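You operate a simulated robot arm through the tools that you are given. There is no shell and no other tool. Be economical: measure what you need, move in short steps, check, and stop when the job is done.

You are at the controls of a simulated robot arm. One attempt, no reset.

TASK
Shut the blue valve that drips, wipe up its puddle and empty the white cup into the tub.
Fine: use the yellow sponge; put sponge and cup back; leave the other valve open. Set down upright: white cup. What is to be rubbed or washed off counts as gone when no trace of it is left.

The check looks at the end state, three seconds after you hand in, the way a careful person would. Anything else that was tipped, shoved, dropped, spilled or broken makes it a failure.

THE ROBOT
A 7-joint arm with a fingered hand on a trunk, on a base that drives. Base frame: it is fixed to the floor where the robot stands at the start and does not move with it; the origin is under the middle of the robot, x ahead of it, y to its left, z up. Units: m, degrees, N and s.
With the tool pointing down near the work surface it reaches from about 0.1 to 0.68 m from the robot's upright axis, wherever it stands. Its first joint turns from -69.0 to 172.0 degrees. Places, roughly: laundry tub [0.5, 0.1, 0.4]. Payload 3.4 kg.
Tool frame: the origin (TCP) lies between the finger pads and is the grasp point; the fingertips stand 0.025 m ahead of it; z points along the fingers, y is the line along which they close. Largest opening 0.088 m; the body of the gripper starts 0.029 m behind the TCP. The gripper is a hand of 5 fingers: y runs from the thumb to the fingers, the wrist lies at [-0.013, -0.097, -0.162] in the tool frame, and closing takes about 1.5 s.
Orientation is that of the tool frame in the base frame, as a unit quaternion [x, y, z, w]. With the fingers straight down and the wrist toward the robot, the tool's x, y and z point along [0, 1, 0], [1, 0, 0] and [0, 0, -1] of the base frame.

THE INTERFACE
- The arm moves only by the tool servo_tool. Its argument "series" is a list of rows, each an object of numbers (a shift or turn left out is 0, a gripper value left out holds the last): "dx", "dy", "dz": the shift along the tool's x, y, z in units of 25 mm (1.0 is 25 mm); "wx", "wy", "wz": the turn, a rotation vector about the tool's x, y, z in units of 4 degrees (1.0 is 4 degrees). In form: [{"dx": .., "dy": .., "dz": .., "wx": .., "wy": .., "wz": ..}, ...]. A call has 1 to 8 rows; each row shifts and turns the commanded pose from where the row before left it, along the tool's axes as they then stand. "fingers" is the closure in counts, from 0 (fully open) to 255 (shut), set as the call begins (left out, the last holds). A call with a number of a shift or a turn outside -1 to 1 is refused whole. Rows are played at 5 a second. More than 0.05 m and 8.6 degrees between two rows, or a gripper value outside its range, and nothing of the call is played. Where a pose cannot be reached the arm comes as near as it can. A force on the tool above 40 N (or 10 N above the force at the start of the call, whichever is more), or a blocked arm, ends the call early, and 0.2 s more pass. Each finger travels about 0.153 m/s and halts on what it meets, pressing with about 32 N; the grip force reading is that of the motor and also rises with nothing between the fingers. The clock runs only during rows and for 0.2 s after the last one: add rows that do not move to give the fingers time. The reply holds the time, the measured pose of the TCP, the force on the tool along the base axes, the opening and the grip force, in the units named above and with some noise, with the torque about the TCP (base axes, N m) and any sound that the robot's microphone picked up.
- Cameras (640 x 400 px; columns grow to the right, rows downward): "scene" is now at [0.1329, -0.0024, 1.3859]; the picture's right is [-0.03, -1.00, -0.00], its down [-0.62, 0.02, -0.78] and it looks along [0.78, -0.02, -0.62] (base axes); focal length 214 px, centre (320, 200). "wrist" rides on the gripper at [0.059, -0.079, -0.105] in the tool frame; the picture's right is [-0.73, 0.32, -0.61], its down [-0.62, -0.68, 0.38] and it looks along [-0.29, 0.66, 0.70] (tool axes); focal length 234 px, centre (320, 200). There is no depth. A picture from a camera that has moved, and an enlarged one, comes with that camera's place and axes in the base frame and with its lens.
- snapshot(camera): a new picture of that camera. It takes no simulated time.
- slide_trunk(by): slides the trunk up (or, below 0, down) by that many m; the arm and the scene camera ride with it, the base frame stays. It gives what a move gives, with no picture.
- base_move(legs): drives the robot by 1 to 6 legs, each [ahead, left, turn to the left] in m, m and degrees, along the robot's own axes; the way and the turn of a leg run together, so that a leg with both is an arc; at most 1.5 m and 180 degrees a leg. The arm and the cameras ride along, it lands a little off, and it stops where it bumps. It gives what a move gives.
- set_fingers(index, middle, ring, little, thumb_bend, thumb_turn): sets how far each is bent, from 0 (flat) to 100 (curled in); at 30 the hand is open as for a grip, at 70 the pads meet at the TCP. One left out holds its place. A second passes; each finger stops where it meets its share of the squeeze, and holds until it gets a number again. A gripper value or a shape takes the hand back. It gives what a move gives, with no picture; readings hold the bend of each and the force on index, middle, ring, little, thumb and palm. thumb_turn goes from beside the hand (0) to across from the fingers (100), as for a grip.
- hand_shape(shape): the hand has 5 fingers and takes this shape, open, in about a second: jaw (thumb against the fingers, like two jaws); tri (thumb and two fingers); tip (a fingertip pinch); poke (one finger out to press); point (the index stretched); flat (the hand flat); cup (the hand cupped); fist (a fist). The gripper value then closes the fingers along that shape, each until it touches; the sizes above hold for jaw. It gives what a move gives, with no picture.
- aim_head(pan, tilt): turns the head with the scene camera to pan (to the left, within 86 degrees either way) and tilt (down, from -29 to 69), counted from straight ahead of the robot. It gives what a move gives.
- zoom(camera, box): a new picture of the part [left, top, right, bottom] of that camera's present view, enlarged. It takes no simulated time.
- sign_off(): hands the job in; it is judged then, once.

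Go step by step. Nothing tells you exact positions but the pictures and the camera data: compare them with the known pose of the tool, close in by small moves and look again before you grip or let go. The budget is 120 turns and 98 pictures, counting those below and the enlarged ones. Unless the task says otherwise, let go and move clear before handing in.

The tools are called after "Request:" as a command line: name --argument value ..., lists and objects as JSON in quotes. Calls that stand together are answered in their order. servo_tool: Moves the arm, as the interface text tells. Its arguments: {"type":"object","properties":{"series":{"type":"array","items":{"type":"object","properties":{"dx":{"type":"number"},"dy":{"type":"number"},"dz":{"type":"number"},"wx":{"type":"number"},"wy":{"type":"number"},"wz":{"type":"number"}}}},"fingers":{"type":"number"}},"required":["series"]} The other tools are called the same way: slide_trunk (by) slides the trunk up or down; hand_shape (shape) gives the hand a shape; set_fingers (index, middle, ring, little, thumb_bend, thumb_turn) moves the fingers one by one; base_move (legs) drives the base; aim_head (pan, tilt) turns the head that bears the scene camera; snapshot (camera) takes a picture; zoom (camera, box) takes an enlarged picture of a part of a camera's view; sign_off () hands the job in.

At the start:

```text
time: 0.0
eef_pos: [0.5354, -0.1129, 1.2769]
tcp_rot: [0.708, 0.706, 0.0, 0.001]
ft_force: [-0.4, -0.4, -0.2]
wrist_torque: [0.0, 0.01, -0.03]
opening: 0.0879
gripper_force: 0.0
shape: jaw
bend: [30.0, 30.0, 30.0, 30.0, 30.0, 98.0]
finger forces: [0.0, 0.0, 0.0, 0.0, 0.1, 0.0]
trunk travel left (down, up): [-0.65, 0.29]
robot x, y, heading: [0.0027, -0.0007, 0.2]
head pan, tilt: [-1.5, 38.4]
```

scene: 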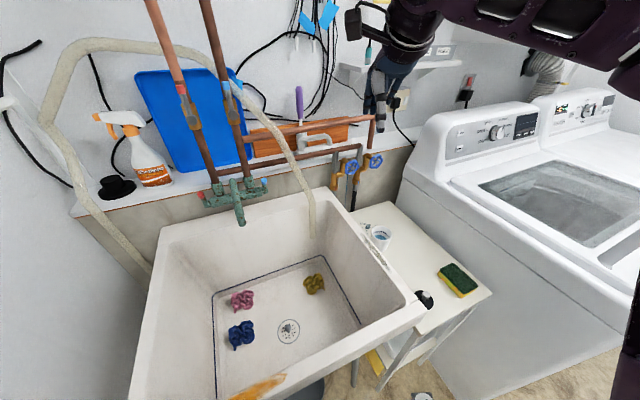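
wrist: 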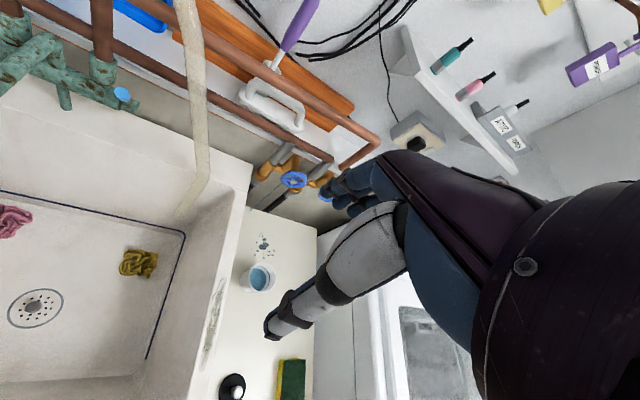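

I see a tub, a side table with a white cup and a sponge, and two blue valves on the wall behind. I'll zoom in on the valves and the table first.

Request:
zoom --camera "scene" --box '[300, 130, 420, 205]'

Request:
zoom --camera "scene" --box '[330, 190, 500, 310]'

Request:
zoom --camera "wrist" --box '[200, 130, 360, 400]'

```text
5.33 times, centred on (360, 168) of scene
camera zoom: at [0.1329, -0.0024, 1.3859], right [-0.03, -1.0, 0.0], down [-0.62, 0.02, -0.78], along [0.78, -0.02, -0.62], focal length 1144 px, centre (107, 373)
```

zoom: 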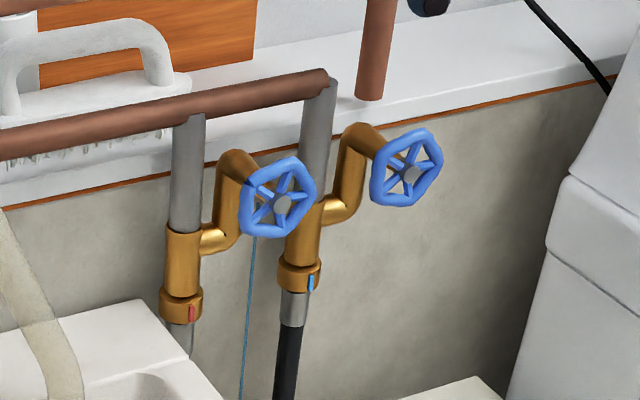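

```text
3.33 times, centred on (415, 250) of scene
camera zoom: at [0.1329, -0.0024, 1.3859], right [-0.03, -1.0, 0.0], down [-0.62, 0.02, -0.78], along [0.78, -0.02, -0.62], focal length 715 px, centre (3, 33)
```

zoom: 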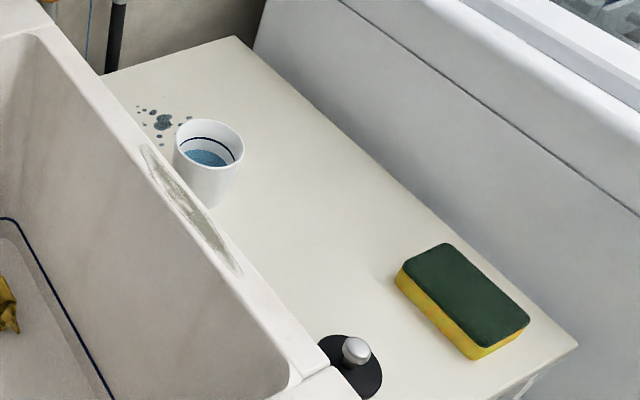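

```text
1.48 times, centred on (280, 265) of wrist
camera zoom: at [0.4574, -0.0538, 1.3818], right [0.32, -0.73, 0.61], down [-0.68, -0.62, -0.38], along [0.66, -0.29, -0.7], focal length 347 px, centre (379, 104)
```

zoom: 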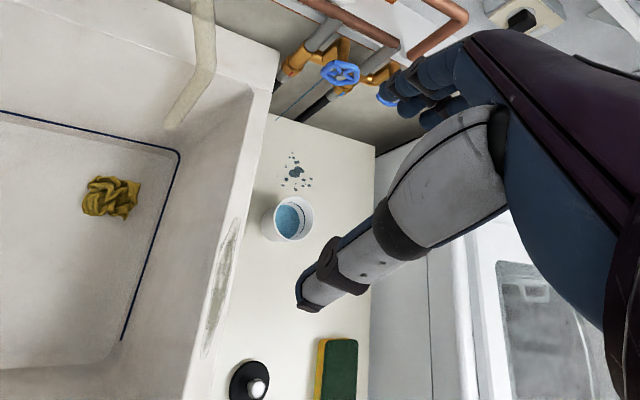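

The left valve seems to have a thin vertical stream under it, but the puddle is on the table more under the right one. I'll lower the hand a bit for a closer wrist view of the valves.

Request:
servo_tool --series '[{"dz": 1}, {"dz": 1}, {"dz": 1}, {"dz": 1}, {"dz": 1}, {"dz": 1}, {"dz": 1}]'

Request:
snapshot --camera "wrist"

Request:
snapshot --camera "scene"

```text
time: 1.6
eef_pos: [0.5379, -0.1123, 1.1013]
tcp_rot: [0.708, 0.707, 0.0, 0.0]
ft_force: [-0.1, 0.3, 0.3]
wrist_torque: [0.0, 0.01, 0.01]
opening: 0.0877
gripper_force: 0.0
shape: jaw
bend: [30.0, 30.0, 30.0, 30.0, 30.0, 98.0]
finger forces: [0.0, 0.1, 0.1, 0.1, 0.0, 0.2]
trunk travel left (down, up): [-0.65, 0.29]
robot x, y, heading: [0.0007, 0.0012, -0.4]
head pan, tilt: [-1.5, 38.4]
```

```text
92 pictures are left
camera wrist: at [0.4584, -0.0546, 1.2067], right [0.32, -0.73, 0.61], down [-0.68, -0.62, -0.38], along [0.66, -0.29, -0.7], focal length 234 px, centre (320, 200)
```

wrist: 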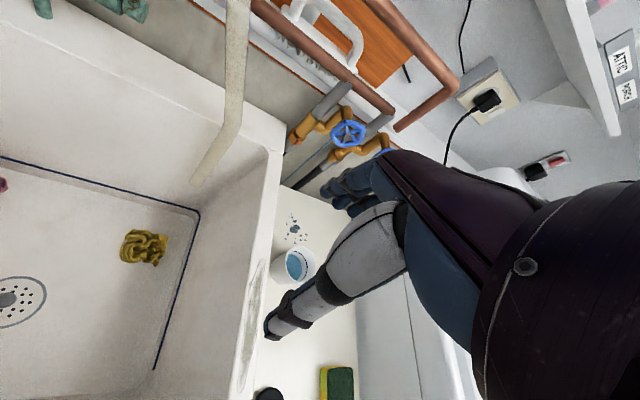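

```text
91 pictures are left
camera scene: at [0.1334, -0.0027, 1.3858], right [-0.03, -1.0, 0.0], down [-0.62, 0.02, -0.78], along [0.78, -0.02, -0.62], focal length 214 px, centre (320, 200)
```

scene: 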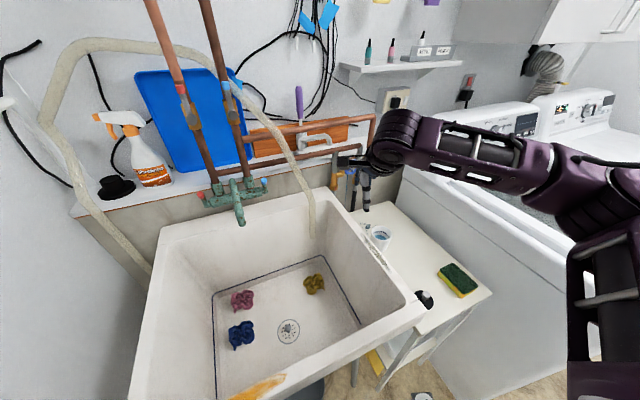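

Request:
zoom --camera "wrist" --box '[270, 80, 400, 160]'

Request:
zoom --camera "wrist" --box '[250, 140, 370, 290]'

```text
4.92 times, centred on (335, 120) of wrist
camera zoom: at [0.4584, -0.0546, 1.2067], right [0.32, -0.73, 0.61], down [-0.68, -0.62, -0.38], along [0.66, -0.29, -0.7], focal length 1153 px, centre (246, 594)
```

zoom: 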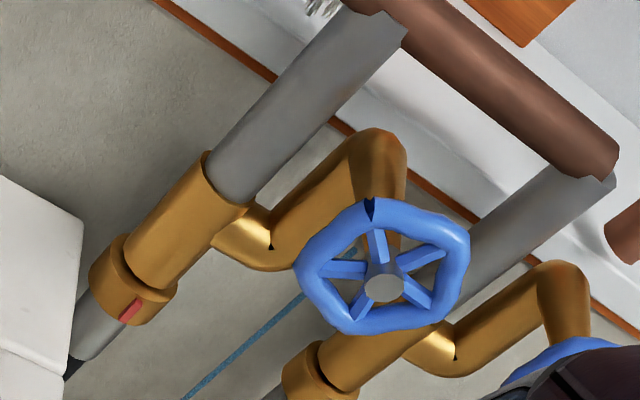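

```text
2.67 times, centred on (310, 215) of wrist
camera zoom: at [0.4584, -0.0546, 1.2067], right [0.32, -0.73, 0.61], down [-0.68, -0.62, -0.38], along [0.66, -0.29, -0.7], focal length 624 px, centre (347, 160)
```

zoom: 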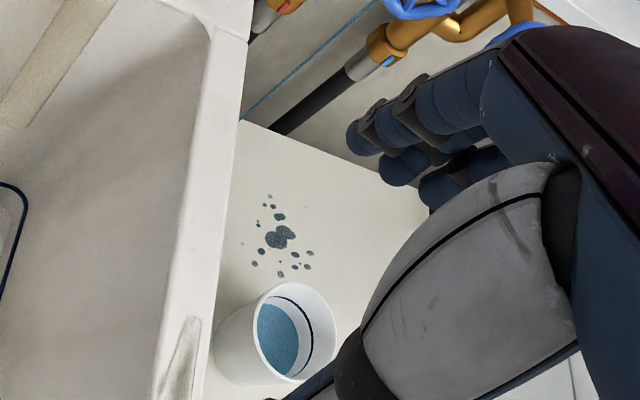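

The left valve is the one dripping; its stream falls at the table's back corner. Its wheel faces roughly (-0.93, -0.37, 0). I'll turn the hand to point forward, at a safe distance.

Request:
servo_tool --series '[{"wx": -1}, {"wx": -1}, {"wx": -1}, {"wx": -1}, {"wx": -1}, {"wx": -1}, {"wx": -1}, {"wx": -1}]'

Request:
servo_tool --series '[{"wx": -1}, {"wx": -1}, {"wx": -1}, {"wx": -1}, {"wx": -1}, {"wx": -1}, {"wx": -1}, {"wx": -1}]'

Request:
servo_tool --series '[{"wx": -1}, {"wx": -1}, {"wx": -1}, {"wx": -1}, {"wx": -1}, {"wx": -1}, {"wx": -0.5}]'

Request:
snapshot --camera "wrist"

Request:
snapshot --camera "scene"

```text
time: 3.4
eef_pos: [0.5363, -0.1114, 1.1023]
tcp_rot: [0.68, 0.679, 0.195, 0.196]
ft_force: [0.2, -1.0, 0.5]
wrist_torque: [-0.01, 0.02, 0.0]
opening: 0.0877
gripper_force: 0.0
shape: jaw
bend: [30.0, 30.0, 30.0, 30.0, 30.0, 98.0]
finger forces: [0.1, 0.0, 0.0, 0.0, 0.0, 0.0]
trunk travel left (down, up): [-0.65, 0.29]
robot x, y, heading: [0.0, -0.0009, -0.0]
head pan, tilt: [-1.5, 38.4]
```

```text
time: 5.2
eef_pos: [0.5338, -0.096, 1.0959]
tcp_rot: [0.647, 0.66, 0.278, 0.263]
ft_force: [0.9, 0.6, 0.2]
wrist_torque: [0.0, 0.0, 0.0]
opening: 0.0873
gripper_force: 0.0
shape: jaw
bend: [30.0, 30.0, 30.0, 30.0, 30.0, 98.0]
finger forces: [0.0, 0.0, 0.1, 0.0, 0.0, 0.0]
out of reach, approached as far as the arm can: row 4, 5, 6, 7, 8
trunk travel left (down, up): [-0.65, 0.29]
robot x, y, heading: [0.0028, -0.0013, 0.1]
head pan, tilt: [-1.5, 38.4]
```

```text
time: 6.8
eef_pos: [0.5321, -0.0951, 1.0966]
tcp_rot: [0.642, 0.655, 0.288, 0.274]
ft_force: [-0.7, -0.6, -0.7]
wrist_torque: [0.01, 0.0, -0.02]
opening: 0.0881
gripper_force: 0.1
shape: jaw
bend: [30.0, 30.0, 30.0, 30.0, 30.0, 98.0]
finger forces: [0.1, 0.1, 0.1, 0.0, 0.0, 0.1]
out of reach, approached as far as the arm can: row 1, 2, 3, 4, 5, 6
trunk travel left (down, up): [-0.65, 0.29]
robot x, y, heading: [-0.0008, 0.0025, 0.1]
head pan, tilt: [-1.5, 38.4]
```

```text
88 pictures are left
camera wrist: at [0.4012, -0.0397, 1.1108], right [-0.2, -0.74, 0.64], down [-0.17, -0.62, -0.77], along [0.96, -0.27, 0.0], focal length 234 px, centre (320, 200)
```

wrist: 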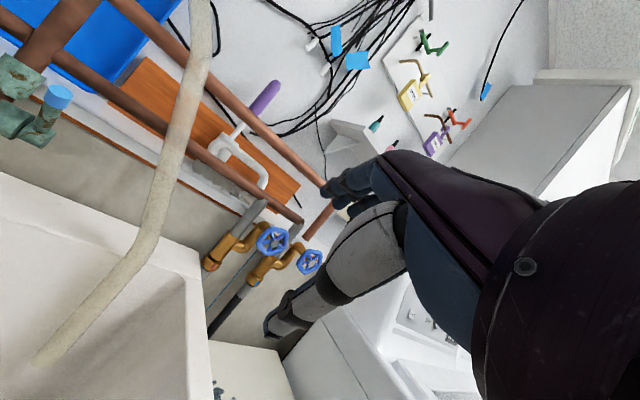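

```text
87 pictures are left
camera scene: at [0.132, 0.0008, 1.3859], right [-0.03, -1.0, 0.0], down [-0.62, 0.01, -0.78], along [0.78, -0.02, -0.62], focal length 214 px, centre (320, 200)
```

scene: 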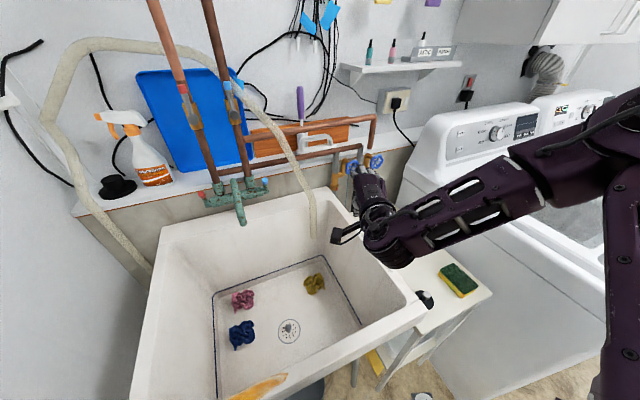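

The arm stops at about 45° of tilt, probably a wrist limit with the shoulder this high. I'll lower the trunk some while keeping the hand high, then try again.

Request:
slide_trunk --by -0.15

Request:
servo_tool --series '[{"dy": 0.7, "dz": -0.7}, {"dy": 0.7, "dz": -0.7}, {"dy": 0.7, "dz": -0.7}, {"dy": 0.7, "dz": -0.7}, {"wx": -1}, {"wx": -1}, {"wx": -1}, {"wx": -1}]'

```text
time: 8.6
eef_pos: [0.5326, -0.0971, 0.9451]
tcp_rot: [0.642, 0.655, 0.29, 0.273]
ft_force: [0.6, -0.4, 0.4]
wrist_torque: [-0.01, -0.02, -0.02]
opening: 0.0876
gripper_force: 0.1
shape: jaw
bend: [30.0, 30.0, 30.0, 30.0, 30.0, 98.0]
finger forces: [0.0, 0.0, 0.0, 0.0, 0.0, 0.0]
trunk travel left (down, up): [-0.5, 0.44]
robot x, y, heading: [0.0018, -0.0002, -0.2]
head pan, tilt: [-1.5, 38.4]
```

```text
time: 10.3
eef_pos: [0.5278, -0.0891, 1.0396]
tcp_rot: [0.613, 0.634, 0.347, 0.32]
ft_force: [-0.2, -0.6, 0.4]
wrist_torque: [-0.02, 0.02, 0.03]
opening: 0.0874
gripper_force: 0.1
shape: jaw
bend: [30.0, 30.0, 30.0, 30.0, 30.0, 98.0]
finger forces: [0.0, 0.0, 0.0, 0.1, 0.1, 0.0]
out of reach, approached as far as the arm can: row 7, 8
trunk travel left (down, up): [-0.5, 0.44]
robot x, y, heading: [-0.0003, 0.0012, 0.1]
head pan, tilt: [-1.5, 38.4]
```

Lowering helps. I'll lower further.

Request:
slide_trunk --by -0.1

Request:
servo_tool --series '[{"dy": 0.6, "dz": -0.8}, {"dy": 0.6, "dz": -0.8}, {"dy": 0.6, "dz": -0.8}, {"dy": 0.6, "dz": -0.8}, {"wx": -1}, {"wx": -1}, {"wx": -1}, {"wx": -1}]'

Request:
slide_trunk --by -0.1

Request:
servo_tool --series '[{"dy": 0.8, "dz": -0.6}, {"dy": 0.8, "dz": -0.6}, {"dy": 0.8, "dz": -0.6}, {"dy": 0.8, "dz": -0.6}, {"wx": -1}, {"wx": -1}, {"wx": -1}, {"wx": -1}]'

Request:
snapshot --camera "scene"

```text
time: 11.7
eef_pos: [0.5298, -0.0869, 0.9398]
tcp_rot: [0.612, 0.634, 0.347, 0.321]
ft_force: [-0.3, -1.0, -0.2]
wrist_torque: [-0.01, 0.02, 0.0]
opening: 0.0879
gripper_force: 0.1
shape: jaw
bend: [30.0, 30.0, 30.0, 30.0, 30.0, 98.0]
finger forces: [0.0, 0.0, 0.0, 0.0, 0.0, 0.0]
trunk travel left (down, up): [-0.4, 0.54]
robot x, y, heading: [0.0013, 0.0017, -0.2]
head pan, tilt: [-1.5, 38.4]
```

```text
time: 13.5
eef_pos: [0.4962, -0.0922, 1.0341]
tcp_rot: [0.576, 0.595, 0.41, 0.383]
ft_force: [0.3, 0.1, 0.6]
wrist_torque: [0.02, 0.0, 0.01]
opening: 0.0877
gripper_force: 0.0
shape: jaw
bend: [30.0, 30.0, 30.0, 30.0, 30.0, 98.0]
finger forces: [0.0, 0.0, 0.0, 0.1, 0.0, 0.0]
out of reach, approached as far as the arm can: row 8
trunk travel left (down, up): [-0.4, 0.54]
robot x, y, heading: [-0.0007, -0.0022, -0.1]
head pan, tilt: [-1.5, 38.4]
```

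```text
time: 14.8
eef_pos: [0.4916, -0.0951, 0.9651]
tcp_rot: [0.57, 0.575, 0.432, 0.398]
ft_force: [0.1, 0.7, 0.2]
wrist_torque: [-0.02, -0.01, -0.03]
opening: 0.0875
gripper_force: 0.0
shape: jaw
bend: [30.0, 30.0, 30.0, 30.0, 30.0, 98.0]
finger forces: [0.0, 0.0, 0.0, 0.0, 0.0, 0.0]
trunk travel left (down, up): [-0.3, 0.64]
robot x, y, heading: [-0.0005, -0.0018, -0.2]
head pan, tilt: [-1.5, 38.4]
```

```text
time: 16.6
eef_pos: [0.4707, -0.0936, 1.0303]
tcp_rot: [0.532, 0.549, 0.471, 0.439]
ft_force: [0.2, -0.2, -0.5]
wrist_torque: [-0.01, 0.0, -0.02]
opening: 0.0877
gripper_force: 0.1
shape: jaw
bend: [30.0, 30.0, 30.0, 30.0, 30.0, 98.0]
finger forces: [0.1, 0.1, 0.0, 0.1, 0.1, 0.0]
out of reach, approached as far as the arm can: row 8
trunk travel left (down, up): [-0.3, 0.64]
robot x, y, heading: [-0.0036, 0.0002, 0.0]
head pan, tilt: [-1.5, 38.4]
```

```text
86 pictures are left
camera scene: at [0.1331, -0.0024, 1.0358], right [-0.03, -1.0, 0.0], down [-0.62, 0.02, -0.78], along [0.78, -0.02, -0.62], focal length 214 px, centre (320, 200)
```

scene: 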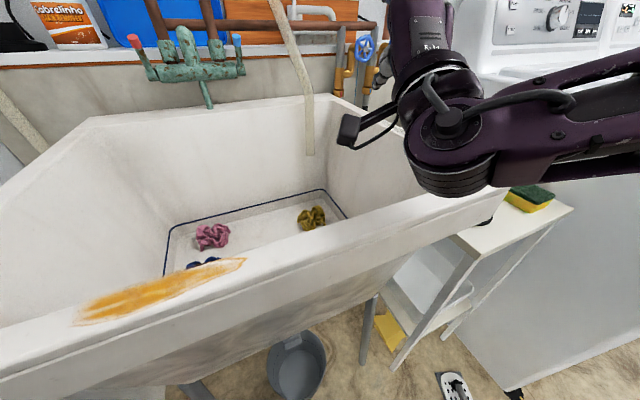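

Nearly horizontal now. Checking the wrist view.

Request:
snapshot --camera "wrist"

Request:
aim_head --pan -12 --tilt 10

Request:
snapshot --camera "scene"

```text
85 pictures are left
camera wrist: at [0.3501, -0.0399, 0.971], right [-0.51, -0.76, 0.41], down [0.29, -0.6, -0.75], along [0.81, -0.26, 0.52], focal length 234 px, centre (320, 200)
```

wrist: 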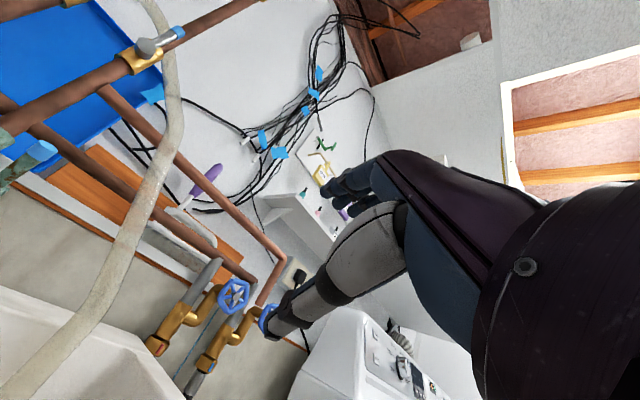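

```text
time: 17.5
eef_pos: [0.469, -0.093, 1.0284]
tcp_rot: [0.533, 0.548, 0.47, 0.441]
ft_force: [-0.1, -0.4, 0.1]
wrist_torque: [-0.02, -0.02, 0.03]
opening: 0.0879
gripper_force: 0.0
shape: jaw
bend: [30.0, 30.0, 30.0, 30.0, 30.0, 98.0]
finger forces: [0.0, 0.1, 0.0, 0.0, 0.0, 0.0]
trunk travel left (down, up): [-0.3, 0.64]
robot x, y, heading: [0.0014, 0.0012, -0.1]
head pan, tilt: [-12.0, 10.0]
```

```text
84 pictures are left
camera scene: at [0.1378, -0.0194, 1.081], right [-0.21, -0.98, 0.0], down [-0.17, 0.04, -0.98], along [0.96, -0.2, -0.17], focal length 214 px, centre (320, 200)
```

scene: 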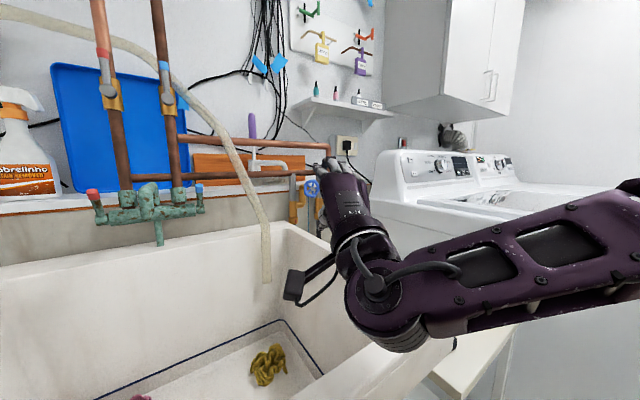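

Request:
zoom --camera "scene" --box '[270, 130, 390, 205]'

Request:
zoom --camera "wrist" --box '[140, 250, 300, 350]'

```text
5.33 times, centred on (330, 168) of scene
camera zoom: at [0.1378, -0.0194, 1.081], right [-0.21, -0.98, 0.0], down [-0.17, 0.04, -0.98], along [0.96, -0.2, -0.17], focal length 1144 px, centre (267, 373)
```

zoom: 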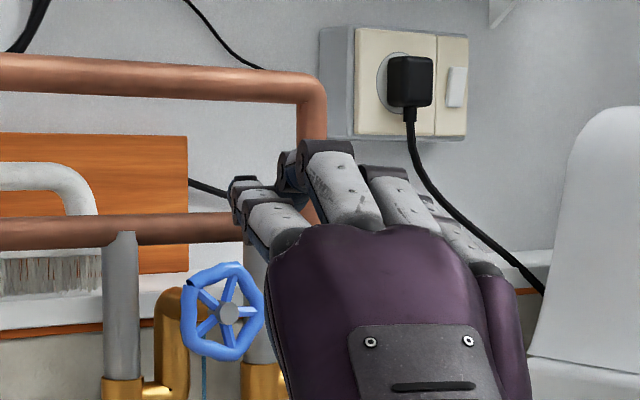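

```text
4.00 times, centred on (220, 300) of wrist
camera zoom: at [0.35, -0.0399, 0.971], right [-0.51, -0.76, 0.41], down [0.29, -0.6, -0.75], along [0.81, -0.26, 0.52], focal length 937 px, centre (720, -200)
```

zoom: 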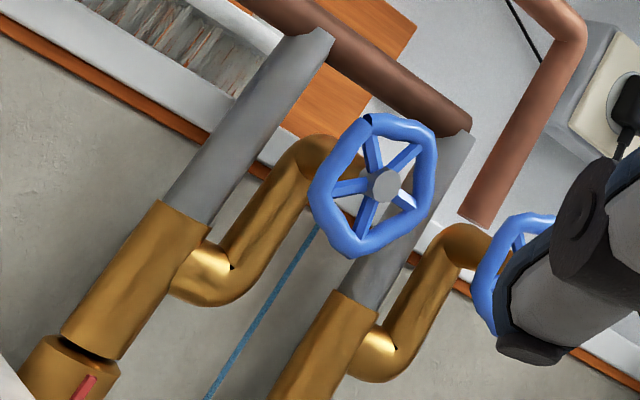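

Hub triangulated at about (0.822, -0.139, 0.998), wheel radius about 31 mm, facing about 25° to the right. I'll yaw and level the tool, then test how far it can roll in free space.

Request:
servo_tool --series '[{"wy": 1}, {"wy": 1}, {"wy": 1}, {"wy": 1}, {"wy": 1}, {"wx": -1}, {"wx": -1}]'

Request:
servo_tool --series '[{"wz": -1}, {"wz": -1}, {"wz": -1}, {"wz": -1}, {"wz": -1}, {"wz": -1}, {"wz": -1}, {"wz": -1}]'

```text
time: 19.1
eef_pos: [0.4691, -0.0926, 1.0301]
tcp_rot: [0.418, 0.576, 0.597, 0.37]
ft_force: [-0.5, 0.8, 0.5]
wrist_torque: [0.01, 0.01, 0.0]
opening: 0.0876
gripper_force: 0.0
shape: jaw
bend: [30.0, 30.0, 30.0, 30.0, 30.0, 98.0]
finger forces: [0.0, 0.1, 0.1, 0.0, 0.1, 0.1]
trunk travel left (down, up): [-0.3, 0.64]
robot x, y, heading: [-0.0027, -0.0001, -0.0]
head pan, tilt: [-12.0, 10.0]
```

```text
time: 20.9
eef_pos: [0.4705, -0.0925, 1.0293]
tcp_rot: [0.242, 0.67, 0.473, 0.519]
ft_force: [0.4, 0.3, 0.8]
wrist_torque: [-0.02, -0.02, -0.02]
opening: 0.088
gripper_force: 0.1
shape: jaw
bend: [30.0, 30.0, 30.0, 30.0, 30.0, 98.0]
finger forces: [0.0, 0.0, 0.1, 0.0, 0.1, 0.1]
trunk travel left (down, up): [-0.3, 0.64]
robot x, y, heading: [-0.0005, -0.0002, -0.1]
head pan, tilt: [-12.0, 10.0]
```

Request:
servo_tool --series '[{"wz": -1}, {"wz": -1}, {"wz": -1}, {"wz": -1}, {"wz": -1}, {"wz": -1}, {"wz": -1}, {"wz": -1}]'

Request:
snapshot --camera "scene"

Request:
snapshot --camera "wrist"

```text
time: 22.7
eef_pos: [0.4701, -0.0934, 1.031]
tcp_rot: [0.05, 0.711, 0.311, 0.629]
ft_force: [0.2, 1.0, 0.1]
wrist_torque: [0.01, -0.01, -0.02]
opening: 0.0876
gripper_force: 0.0
shape: jaw
bend: [30.0, 30.0, 30.0, 30.0, 30.0, 98.0]
finger forces: [0.0, 0.0, 0.0, 0.0, 0.0, 0.1]
trunk travel left (down, up): [-0.3, 0.64]
robot x, y, heading: [-0.0007, 0.0003, 0.1]
head pan, tilt: [-12.0, 10.0]
```

```text
81 pictures are left
camera scene: at [0.1377, -0.0194, 1.0811], right [-0.21, -0.98, 0.0], down [-0.17, 0.04, -0.98], along [0.96, -0.2, -0.17], focal length 214 px, centre (320, 200)
```

scene: 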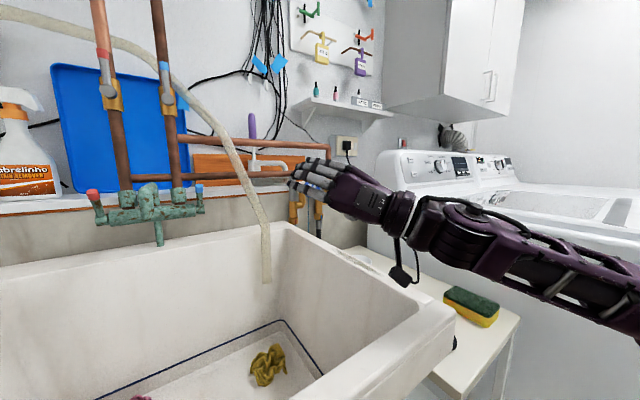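

```text
80 pictures are left
camera wrist: at [0.3866, -0.1707, 0.9411], right [-0.52, -0.31, 0.8], down [0.7, -0.69, 0.19], along [0.49, 0.66, 0.57], focal length 234 px, centre (320, 200)
```

wrist: 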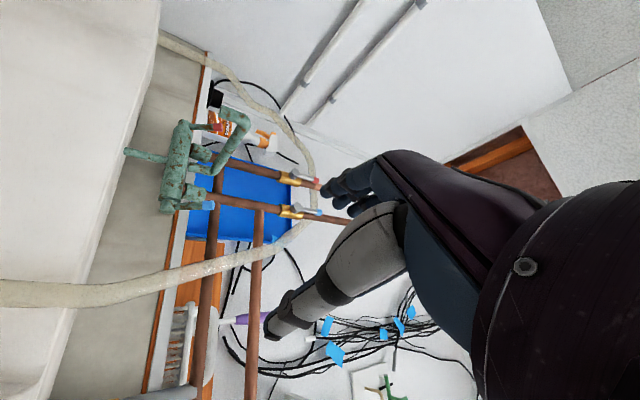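

Roll is comfortable there. Now I'll move to a standoff about 12 cm out on the wheel's axis and roll back slightly.

Request:
servo_tool --series '[{"dx": -0.32, "dy": -0.835, "dz": 0.953}, {"dx": -0.32, "dy": -0.835, "dz": 0.953}, {"dx": -0.32, "dy": -0.835, "dz": 0.953}, {"dx": -0.32, "dy": -0.835, "dz": 0.953}, {"dx": -0.32, "dy": -0.835, "dz": 0.953}, {"dx": -0.32, "dy": -0.835, "dz": 0.953}, {"dx": -0.32, "dy": -0.835, "dz": 0.953}, {"dx": -0.32, "dy": -0.835, "dz": 0.953}]'

Request:
servo_tool --series '[{"wz": 1}, {"wz": 1}, {"wz": 1}, {}]'

Request:
snapshot --camera "wrist"

Request:
snapshot --camera "scene"

```text
time: 24.7
eef_pos: [0.7137, -0.2706, 1.0019]
tcp_rot: [0.085, 0.703, 0.286, 0.646]
ft_force: [0.1, 0.7, -0.1]
wrist_torque: [-0.01, 0.04, -0.01]
opening: 0.0879
gripper_force: 0.0
shape: jaw
bend: [30.0, 30.0, 30.0, 30.0, 30.0, 98.0]
finger forces: [0.0, 0.0, 0.0, 0.0, 0.0, 0.1]
trunk travel left (down, up): [-0.3, 0.64]
robot x, y, heading: [0.0241, -0.0103, -5.0]
head pan, tilt: [-12.0, 10.0]
stopped in row 8: the arm was blocked; the commanded pose is now the measured one
```

```text
time: 25.7
eef_pos: [0.7172, -0.245, 0.9993]
tcp_rot: [0.15, 0.696, 0.351, 0.608]
ft_force: [-0.5, 0.1, 0.4]
wrist_torque: [-0.01, -0.01, 0.01]
opening: 0.0879
gripper_force: 0.0
shape: jaw
bend: [30.0, 30.0, 30.0, 30.0, 30.0, 98.0]
finger forces: [0.0, 0.0, 0.0, 0.0, 0.0, 0.0]
trunk travel left (down, up): [-0.3, 0.64]
robot x, y, heading: [0.0203, -0.0077, -3.8]
head pan, tilt: [-12.0, 10.0]
```

```text
79 pictures are left
camera wrist: at [0.6224, -0.2964, 0.9051], right [-0.49, -0.42, 0.76], down [0.65, -0.76, 0.0], along [0.58, 0.5, 0.65], focal length 234 px, centre (320, 200)
```

wrist: 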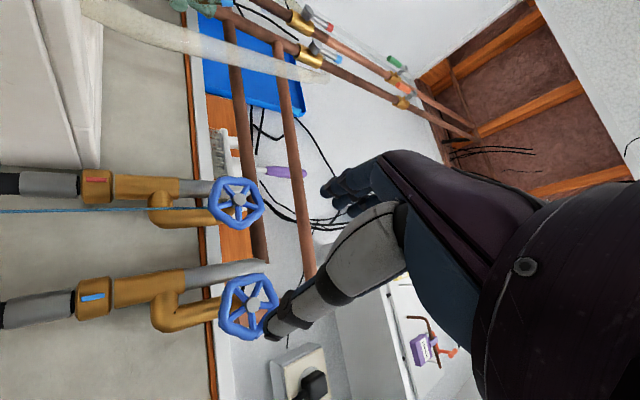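

```text
78 pictures are left
camera scene: at [0.1559, -0.0378, 1.081], right [-0.28, -0.96, 0.0], down [-0.17, 0.05, -0.98], along [0.95, -0.28, -0.17], focal length 214 px, centre (320, 200)
```

scene: 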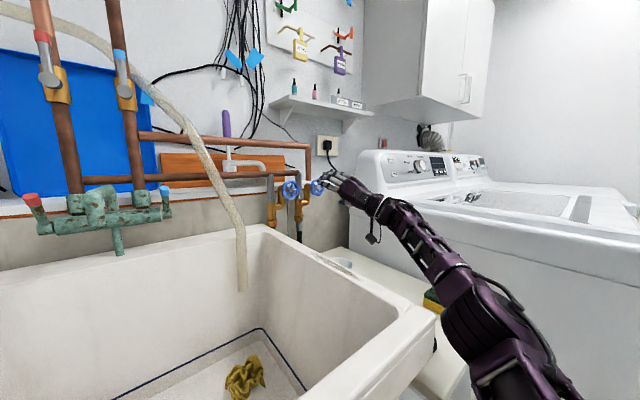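

The base was pushed about 4° to the right; something blocked the arm. I'll look down toward the elbow, the sponge and the table.

Request:
aim_head --pan -35 --tilt 45

Request:
snapshot --camera "scene"

```text
time: 26.8
eef_pos: [0.7172, -0.2444, 1.0001]
tcp_rot: [0.148, 0.696, 0.35, 0.609]
ft_force: [-0.2, 0.5, 0.7]
wrist_torque: [-0.02, -0.01, 0.01]
opening: 0.0879
gripper_force: 0.1
shape: jaw
bend: [30.0, 30.0, 30.0, 30.0, 30.0, 98.0]
finger forces: [0.1, 0.1, 0.0, 0.0, 0.0, 0.1]
trunk travel left (down, up): [-0.3, 0.64]
robot x, y, heading: [0.0191, -0.0085, -4.4]
head pan, tilt: [-35.0, 45.0]
```

```text
77 pictures are left
camera scene: at [0.1296, -0.0633, 1.0262], right [-0.63, -0.77, 0.0], down [-0.55, 0.45, -0.71], along [0.55, -0.45, -0.71], focal length 214 px, centre (320, 200)
```

scene: 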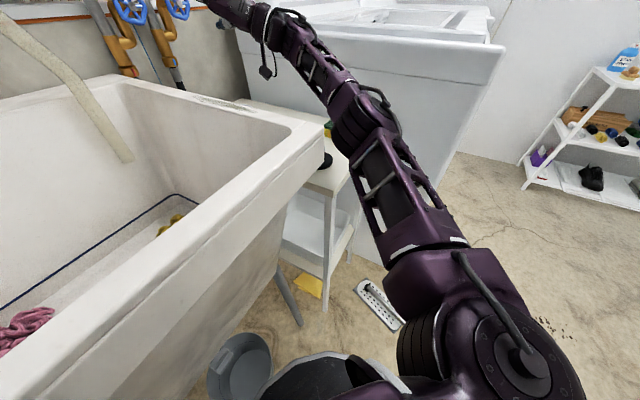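

The elbow is low, close to the table corner and sponge, and likely bumped there. I'll lift the trunk to raise it off.

Request:
slide_trunk --by 0.1

Request:
snapshot --camera "scene"

```text
time: 28.1
eef_pos: [0.7173, -0.2461, 1.1001]
tcp_rot: [0.15, 0.696, 0.351, 0.609]
ft_force: [-1.1, -0.1, 0.3]
wrist_torque: [0.02, -0.03, 0.0]
opening: 0.0879
gripper_force: 0.1
shape: jaw
bend: [30.0, 30.0, 30.0, 30.0, 30.0, 98.0]
finger forces: [0.0, 0.0, 0.0, 0.1, 0.0, 0.0]
trunk travel left (down, up): [-0.4, 0.54]
robot x, y, heading: [0.0201, -0.0078, -4.5]
head pan, tilt: [-35.0, 45.0]
```

```text
76 pictures are left
camera scene: at [0.1297, -0.0634, 1.1261], right [-0.63, -0.77, 0.0], down [-0.55, 0.45, -0.71], along [0.55, -0.45, -0.71], focal length 214 px, centre (320, 200)
```

scene: 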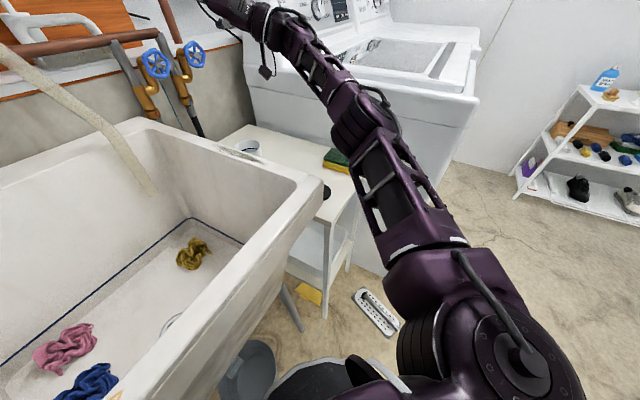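

Sponge looks unmoved. I'll raise a little more and come back down to the standoff with the hand, correcting yaw.

Request:
slide_trunk --by 0.05

Request:
servo_tool --series '[{"dx": 0.874, "dy": -0.326, "dz": 0.097}, {"dx": 0.874, "dy": -0.326, "dz": 0.097}, {"dx": 0.874, "dy": -0.326, "dz": 0.097}, {"dx": 0.874, "dy": -0.326, "dz": 0.097}, {"dx": 0.874, "dy": -0.326, "dz": 0.097}, {"dx": 0.874, "dy": -0.326, "dz": 0.097}, {"dx": 0.874, "dy": -0.326, "dz": 0.097}, {"wx": -0.93, "wy": 0.84}]'

Request:
snapshot --camera "wrist"

Request:
aim_head --pan -10 --tilt 20

Request:
snapshot --camera "scene"

```text
time: 29.0
eef_pos: [0.7176, -0.2439, 1.1493]
tcp_rot: [0.15, 0.696, 0.35, 0.609]
ft_force: [-0.7, 0.1, 0.9]
wrist_torque: [0.04, -0.01, 0.03]
opening: 0.0878
gripper_force: 0.0
shape: jaw
bend: [30.0, 30.0, 30.0, 30.0, 30.0, 98.0]
finger forces: [0.0, 0.0, 0.1, 0.0, 0.0, 0.0]
trunk travel left (down, up): [-0.45, 0.49]
robot x, y, heading: [0.0195, -0.0034, -4.3]
head pan, tilt: [-35.0, 45.0]
```

```text
time: 30.8
eef_pos: [0.7144, -0.1829, 0.998]
tcp_rot: [0.118, 0.702, 0.377, 0.593]
ft_force: [-0.8, 0.7, -0.1]
wrist_torque: [0.03, 0.01, 0.0]
opening: 0.0879
gripper_force: 0.0
shape: jaw
bend: [30.0, 30.0, 30.0, 30.0, 30.0, 98.0]
finger forces: [0.0, 0.0, 0.0, 0.1, 0.1, 0.1]
trunk travel left (down, up): [-0.45, 0.49]
robot x, y, heading: [0.0179, -0.0073, -4.6]
head pan, tilt: [-35.0, 45.0]
```

```text
75 pictures are left
camera wrist: at [0.6243, -0.2426, 0.9028], right [-0.45, -0.46, 0.76], down [0.71, -0.7, 0.0], along [0.53, 0.54, 0.65], focal length 234 px, centre (320, 200)
```

wrist: 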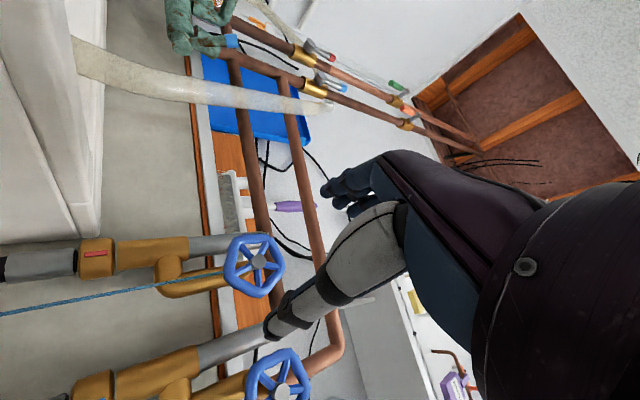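

```text
time: 31.7
eef_pos: [0.7132, -0.1828, 0.9975]
tcp_rot: [0.12, 0.701, 0.377, 0.594]
ft_force: [-0.6, 0.4, 0.0]
wrist_torque: [0.02, 0.0, 0.0]
opening: 0.0879
gripper_force: 0.1
shape: jaw
bend: [30.0, 30.0, 30.0, 30.0, 30.0, 98.0]
finger forces: [0.0, 0.1, 0.1, 0.0, 0.0, 0.0]
trunk travel left (down, up): [-0.45, 0.49]
robot x, y, heading: [0.0165, -0.0107, -4.2]
head pan, tilt: [-10.0, 20.0]
```

```text
74 pictures are left
camera scene: at [0.1569, -0.0349, 1.2147], right [-0.25, -0.97, 0.0], down [-0.33, 0.09, -0.94], along [0.91, -0.23, -0.34], focal length 214 px, centre (320, 200)
```

scene: 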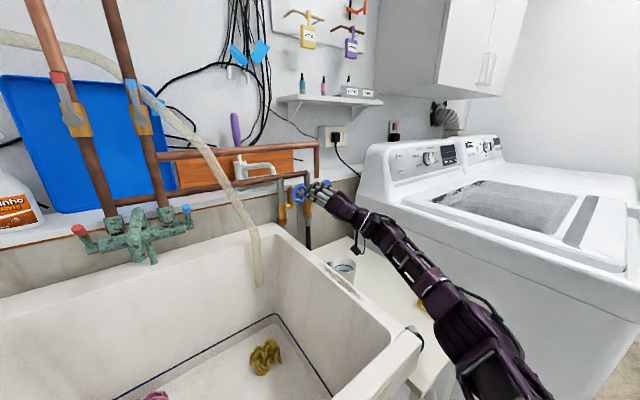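

On the axis. Advancing 9 cm, then checking before closing.

Request:
servo_tool --series '[{"dz": 0.6}, {"dz": 0.6}, {"dz": 0.6}, {"dz": 0.6}, {"dz": 0.6}, {"dz": 0.6}]'

Request:
zoom --camera "wrist" --box '[160, 140, 480, 360]'

Request:
zoom --camera "scene" --box '[250, 140, 410, 240]'

```text
time: 33.1
eef_pos: [0.7552, -0.1507, 0.9963]
tcp_rot: [0.119, 0.702, 0.377, 0.593]
ft_force: [-0.3, -0.8, -0.1]
wrist_torque: [-0.02, -0.01, 0.01]
opening: 0.088
gripper_force: 0.0
shape: jaw
bend: [30.0, 30.0, 30.0, 30.0, 30.0, 98.0]
finger forces: [0.0, 0.0, 0.0, 0.0, 0.0, 0.0]
out of reach, approached as far as the arm can: row 4, 5, 6
trunk travel left (down, up): [-0.45, 0.49]
robot x, y, heading: [0.0182, -0.0069, -4.5]
head pan, tilt: [-10.0, 20.0]
```

```text
1.82 times, centred on (320, 250) of wrist
camera zoom: at [0.6656, -0.211, 0.9011], right [-0.45, -0.46, 0.76], down [0.71, -0.7, 0.0], along [0.53, 0.54, 0.65], focal length 426 px, centre (320, 109)
```

zoom: 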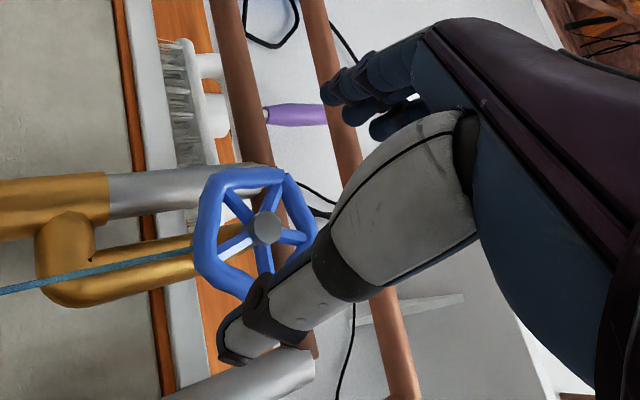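

```text
4.00 times, centred on (330, 190) of scene
camera zoom: at [0.1569, -0.0358, 1.2148], right [-0.25, -0.97, 0.0], down [-0.33, 0.09, -0.94], along [0.91, -0.23, -0.34], focal length 858 px, centre (280, 240)
```

zoom: 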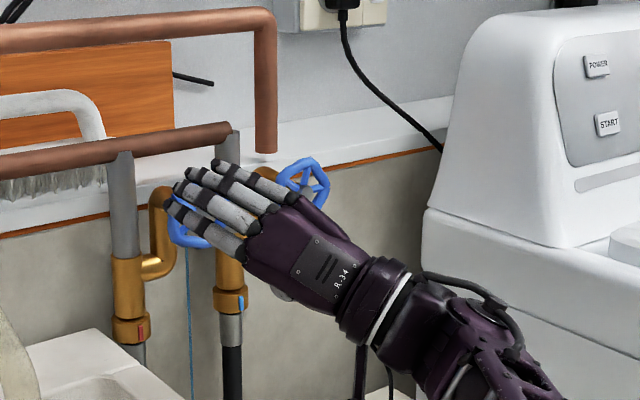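

Out of reach by 7 cm. I'll look straight down to see how much room the base has to drive forward.

Request:
aim_head --pan 0 --tilt 69

Request:
snapshot --camera "scene"

Request:
aim_head --pan -45 --tilt 69

Request:
snapshot --camera "scene"

```text
time: 34.3
eef_pos: [0.7554, -0.1513, 0.9962]
tcp_rot: [0.119, 0.702, 0.377, 0.593]
ft_force: [-0.5, 0.4, -0.5]
wrist_torque: [0.03, -0.02, -0.02]
opening: 0.088
gripper_force: 0.1
shape: jaw
bend: [30.0, 30.0, 30.0, 30.0, 30.0, 98.0]
finger forces: [0.0, 0.0, 0.0, 0.1, 0.0, 0.1]
trunk travel left (down, up): [-0.45, 0.49]
robot x, y, heading: [0.0215, -0.01, -4.4]
head pan, tilt: [0.0, 68.8]
```

```text
71 pictures are left
camera scene: at [0.1225, -0.016, 1.1473], right [-0.08, -1.0, 0.0], down [-0.93, 0.07, -0.36], along [0.36, -0.03, -0.93], focal length 214 px, centre (320, 200)
```

scene: 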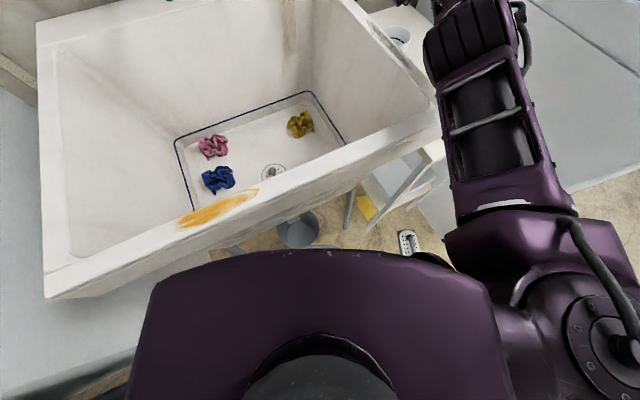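

```text
time: 35.4
eef_pos: [0.7552, -0.1502, 0.9966]
tcp_rot: [0.119, 0.701, 0.377, 0.593]
ft_force: [0.1, -0.1, -0.5]
wrist_torque: [0.02, 0.01, -0.01]
opening: 0.0881
gripper_force: 0.0
shape: jaw
bend: [30.0, 30.0, 30.0, 30.0, 30.0, 98.0]
finger forces: [0.1, 0.0, 0.0, 0.0, 0.1, 0.0]
trunk travel left (down, up): [-0.45, 0.49]
robot x, y, heading: [0.0241, -0.008, -4.2]
head pan, tilt: [-45.0, 68.8]
```

```text
70 pictures are left
camera scene: at [0.1031, -0.0541, 1.1473], right [-0.76, -0.65, 0.0], down [-0.61, 0.71, -0.36], along [0.24, -0.27, -0.93], focal length 214 px, centre (320, 200)
```

scene: 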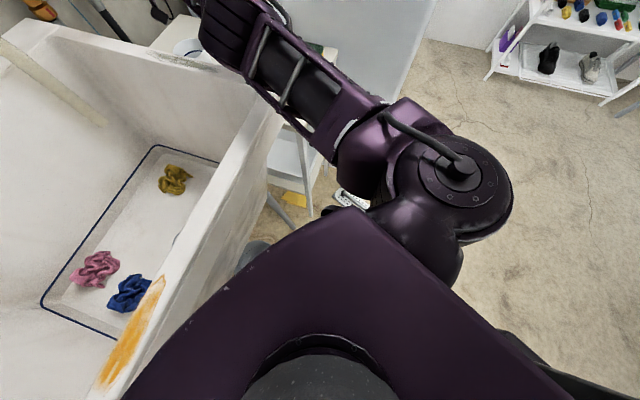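

The whole fixture is turned about 24°, and the tub front runs along (0.39,-0.92). I'll retract the hand and slide the base parallel to the tub front (right and a little ahead), which gains reach without getting closer to the tub.

Request:
servo_tool --series '[{"dz": -1}, {"dz": -1}, {"dz": -1}, {"dz": -1}, {"dz": -1}, {"dz": -1}, {"dz": -1}]'

Request:
base_move --legs '[[0.03, -0.06, 0], [0.035, -0.065, 0]]'

Request:
aim_head --pan -10 --tilt 35

Request:
snapshot --camera "scene"

```text
time: 37.0
eef_pos: [0.7205, -0.2597, 0.9949]
tcp_rot: [0.117, 0.702, 0.377, 0.593]
ft_force: [0.4, 0.6, -0.3]
wrist_torque: [-0.03, 0.0, -0.02]
opening: 0.088
gripper_force: 0.0
shape: jaw
bend: [30.0, 30.0, 30.0, 30.0, 30.0, 98.0]
finger forces: [0.1, 0.1, 0.0, 0.1, 0.1, 0.0]
out of reach, approached as far as the arm can: row 1, 2, 3, 4, 5, 6, 7
trunk travel left (down, up): [-0.45, 0.49]
robot x, y, heading: [0.0209, -0.0071, -4.3]
head pan, tilt: [-45.0, 68.8]
```

```text
time: 37.9
eef_pos: [0.7333, -0.2848, 0.9942]
tcp_rot: [0.116, 0.702, 0.378, 0.592]
ft_force: [-0.4, 0.2, -0.1]
wrist_torque: [0.0, -0.01, 0.01]
opening: 0.0881
gripper_force: 0.1
shape: jaw
bend: [30.0, 30.0, 30.0, 30.0, 30.0, 98.0]
finger forces: [0.0, 0.0, 0.0, 0.1, 0.0, 0.0]
trunk travel left (down, up): [-0.45, 0.49]
robot x, y, heading: [0.0326, -0.0348, -4.6]
head pan, tilt: [-45.0, 68.8]
stopped in leg 1: the robot was blocked; the commanded pose is now the measured one
```

```text
time: 38.9
eef_pos: [0.7332, -0.2844, 0.9933]
tcp_rot: [0.117, 0.701, 0.378, 0.593]
ft_force: [0.1, -0.9, 0.6]
wrist_torque: [-0.02, 0.01, 0.0]
opening: 0.0879
gripper_force: 0.0
shape: jaw
bend: [30.0, 30.0, 30.0, 30.0, 30.0, 98.0]
finger forces: [0.0, 0.1, 0.0, 0.1, 0.0, 0.0]
trunk travel left (down, up): [-0.45, 0.49]
robot x, y, heading: [0.0297, -0.0327, -4.4]
head pan, tilt: [-10.0, 35.0]
```

```text
69 pictures are left
camera scene: at [0.1632, -0.0596, 1.1909], right [-0.25, -0.97, 0.0], down [-0.56, 0.14, -0.82], along [0.79, -0.2, -0.57], focal length 214 px, centre (320, 200)
```

scene: 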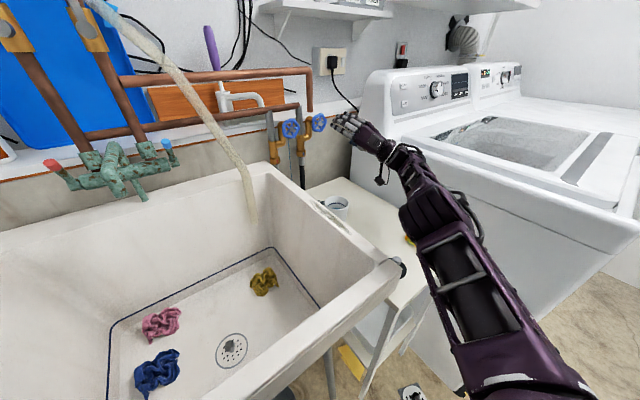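

The base was blocked after about 3 cm. I'll look down to find what it touched.

Request:
aim_head --pan -25 --tilt 60

Request:
snapshot --camera "scene"

Request:
aim_head --pan -80 --tilt 50

Request:
snapshot --camera "scene"

```text
time: 39.8
eef_pos: [0.7327, -0.2848, 0.9943]
tcp_rot: [0.117, 0.702, 0.378, 0.592]
ft_force: [0.1, -0.1, 0.9]
wrist_torque: [-0.02, 0.01, 0.01]
opening: 0.0879
gripper_force: 0.0
shape: jaw
bend: [30.0, 30.0, 30.0, 30.0, 30.0, 98.0]
finger forces: [0.0, 0.1, 0.0, 0.0, 0.1, 0.0]
trunk travel left (down, up): [-0.45, 0.49]
robot x, y, heading: [0.031, -0.034, -4.3]
head pan, tilt: [-25.0, 60.0]
```

```text
68 pictures are left
camera scene: at [0.1361, -0.0704, 1.1567], right [-0.49, -0.87, 0.0], down [-0.76, 0.42, -0.5], along [0.44, -0.24, -0.87], focal length 214 px, centre (320, 200)
```

scene: 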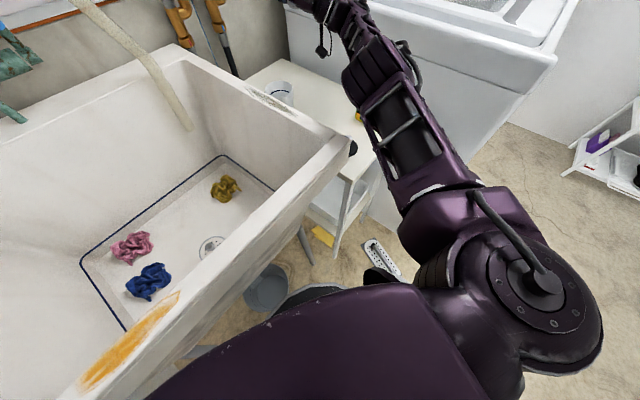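

```text
time: 41.0
eef_pos: [0.733, -0.2848, 0.9947]
tcp_rot: [0.117, 0.702, 0.378, 0.593]
ft_force: [0.3, 0.6, 0.8]
wrist_torque: [-0.01, -0.01, -0.03]
opening: 0.088
gripper_force: 0.1
shape: jaw
bend: [30.0, 30.0, 30.0, 30.0, 30.0, 98.0]
finger forces: [0.0, 0.0, 0.0, 0.1, 0.2, 0.1]
trunk travel left (down, up): [-0.45, 0.49]
robot x, y, heading: [0.0289, -0.0351, -4.3]
head pan, tilt: [-80.0, 50.0]
```

```text
67 pictures are left
camera scene: at [0.0856, -0.1144, 1.1692], right [-0.99, -0.1, 0.0], down [-0.08, 0.76, -0.64], along [0.06, -0.64, -0.77], focal length 214 px, centre (320, 200)
```

scene: 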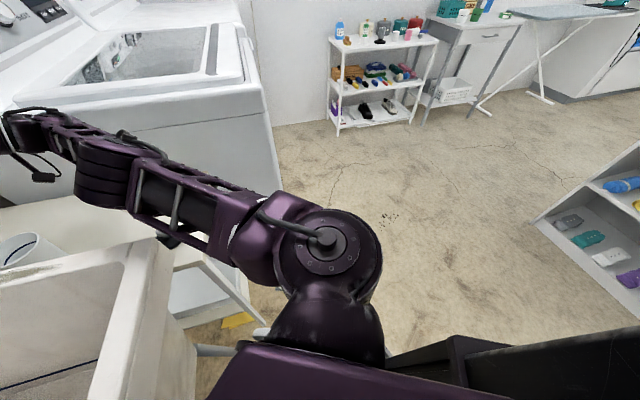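

I can't see an obvious contact; the forward part of the motion likely met the bucket/tub. I'll try purely rightward with a touch of backing.

Request:
base_move --legs '[[-0.03, 0, 0], [0, -0.1, 0]]'

Request:
aim_head --pan -5 --tilt 69

Request:
snapshot --camera "scene"

```text
time: 42.6
eef_pos: [0.6954, -0.3592, 0.9931]
tcp_rot: [0.111, 0.704, 0.383, 0.588]
ft_force: [0.5, 0.4, -0.5]
wrist_torque: [0.04, 0.01, -0.01]
opening: 0.0882
gripper_force: 0.0
shape: jaw
bend: [30.0, 30.0, 30.0, 30.0, 30.0, 98.0]
finger forces: [0.0, 0.0, 0.1, 0.0, 0.0, 0.1]
trunk travel left (down, up): [-0.45, 0.49]
robot x, y, heading: [-0.0054, -0.1232, -3.6]
head pan, tilt: [-80.0, 50.0]
stopped in leg 2: the robot was blocked; the commanded pose is now the measured one
```

```text
time: 44.1
eef_pos: [0.6958, -0.3604, 0.9929]
tcp_rot: [0.111, 0.704, 0.383, 0.588]
ft_force: [0.2, 0.7, 0.2]
wrist_torque: [0.0, -0.01, 0.0]
opening: 0.0878
gripper_force: 0.1
shape: jaw
bend: [30.0, 30.0, 30.0, 30.0, 30.0, 98.0]
finger forces: [0.0, 0.1, 0.0, 0.0, 0.0, 0.0]
trunk travel left (down, up): [-0.45, 0.49]
robot x, y, heading: [-0.0026, -0.1234, -3.8]
head pan, tilt: [-5.0, 68.8]
```

```text
66 pictures are left
camera scene: at [0.0933, -0.1334, 1.1477], right [-0.16, -0.99, 0.0], down [-0.92, 0.14, -0.37], along [0.36, -0.06, -0.93], focal length 214 px, centre (320, 200)
```

scene: 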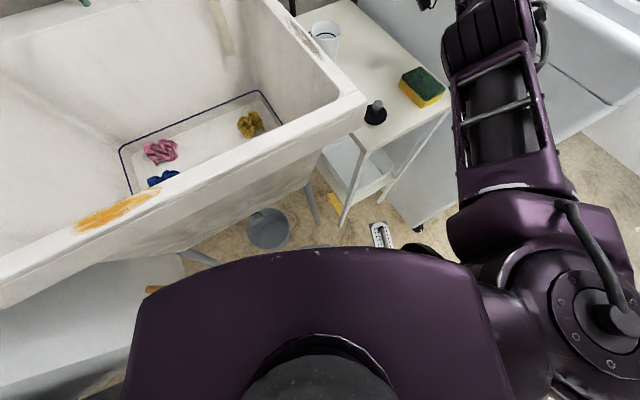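

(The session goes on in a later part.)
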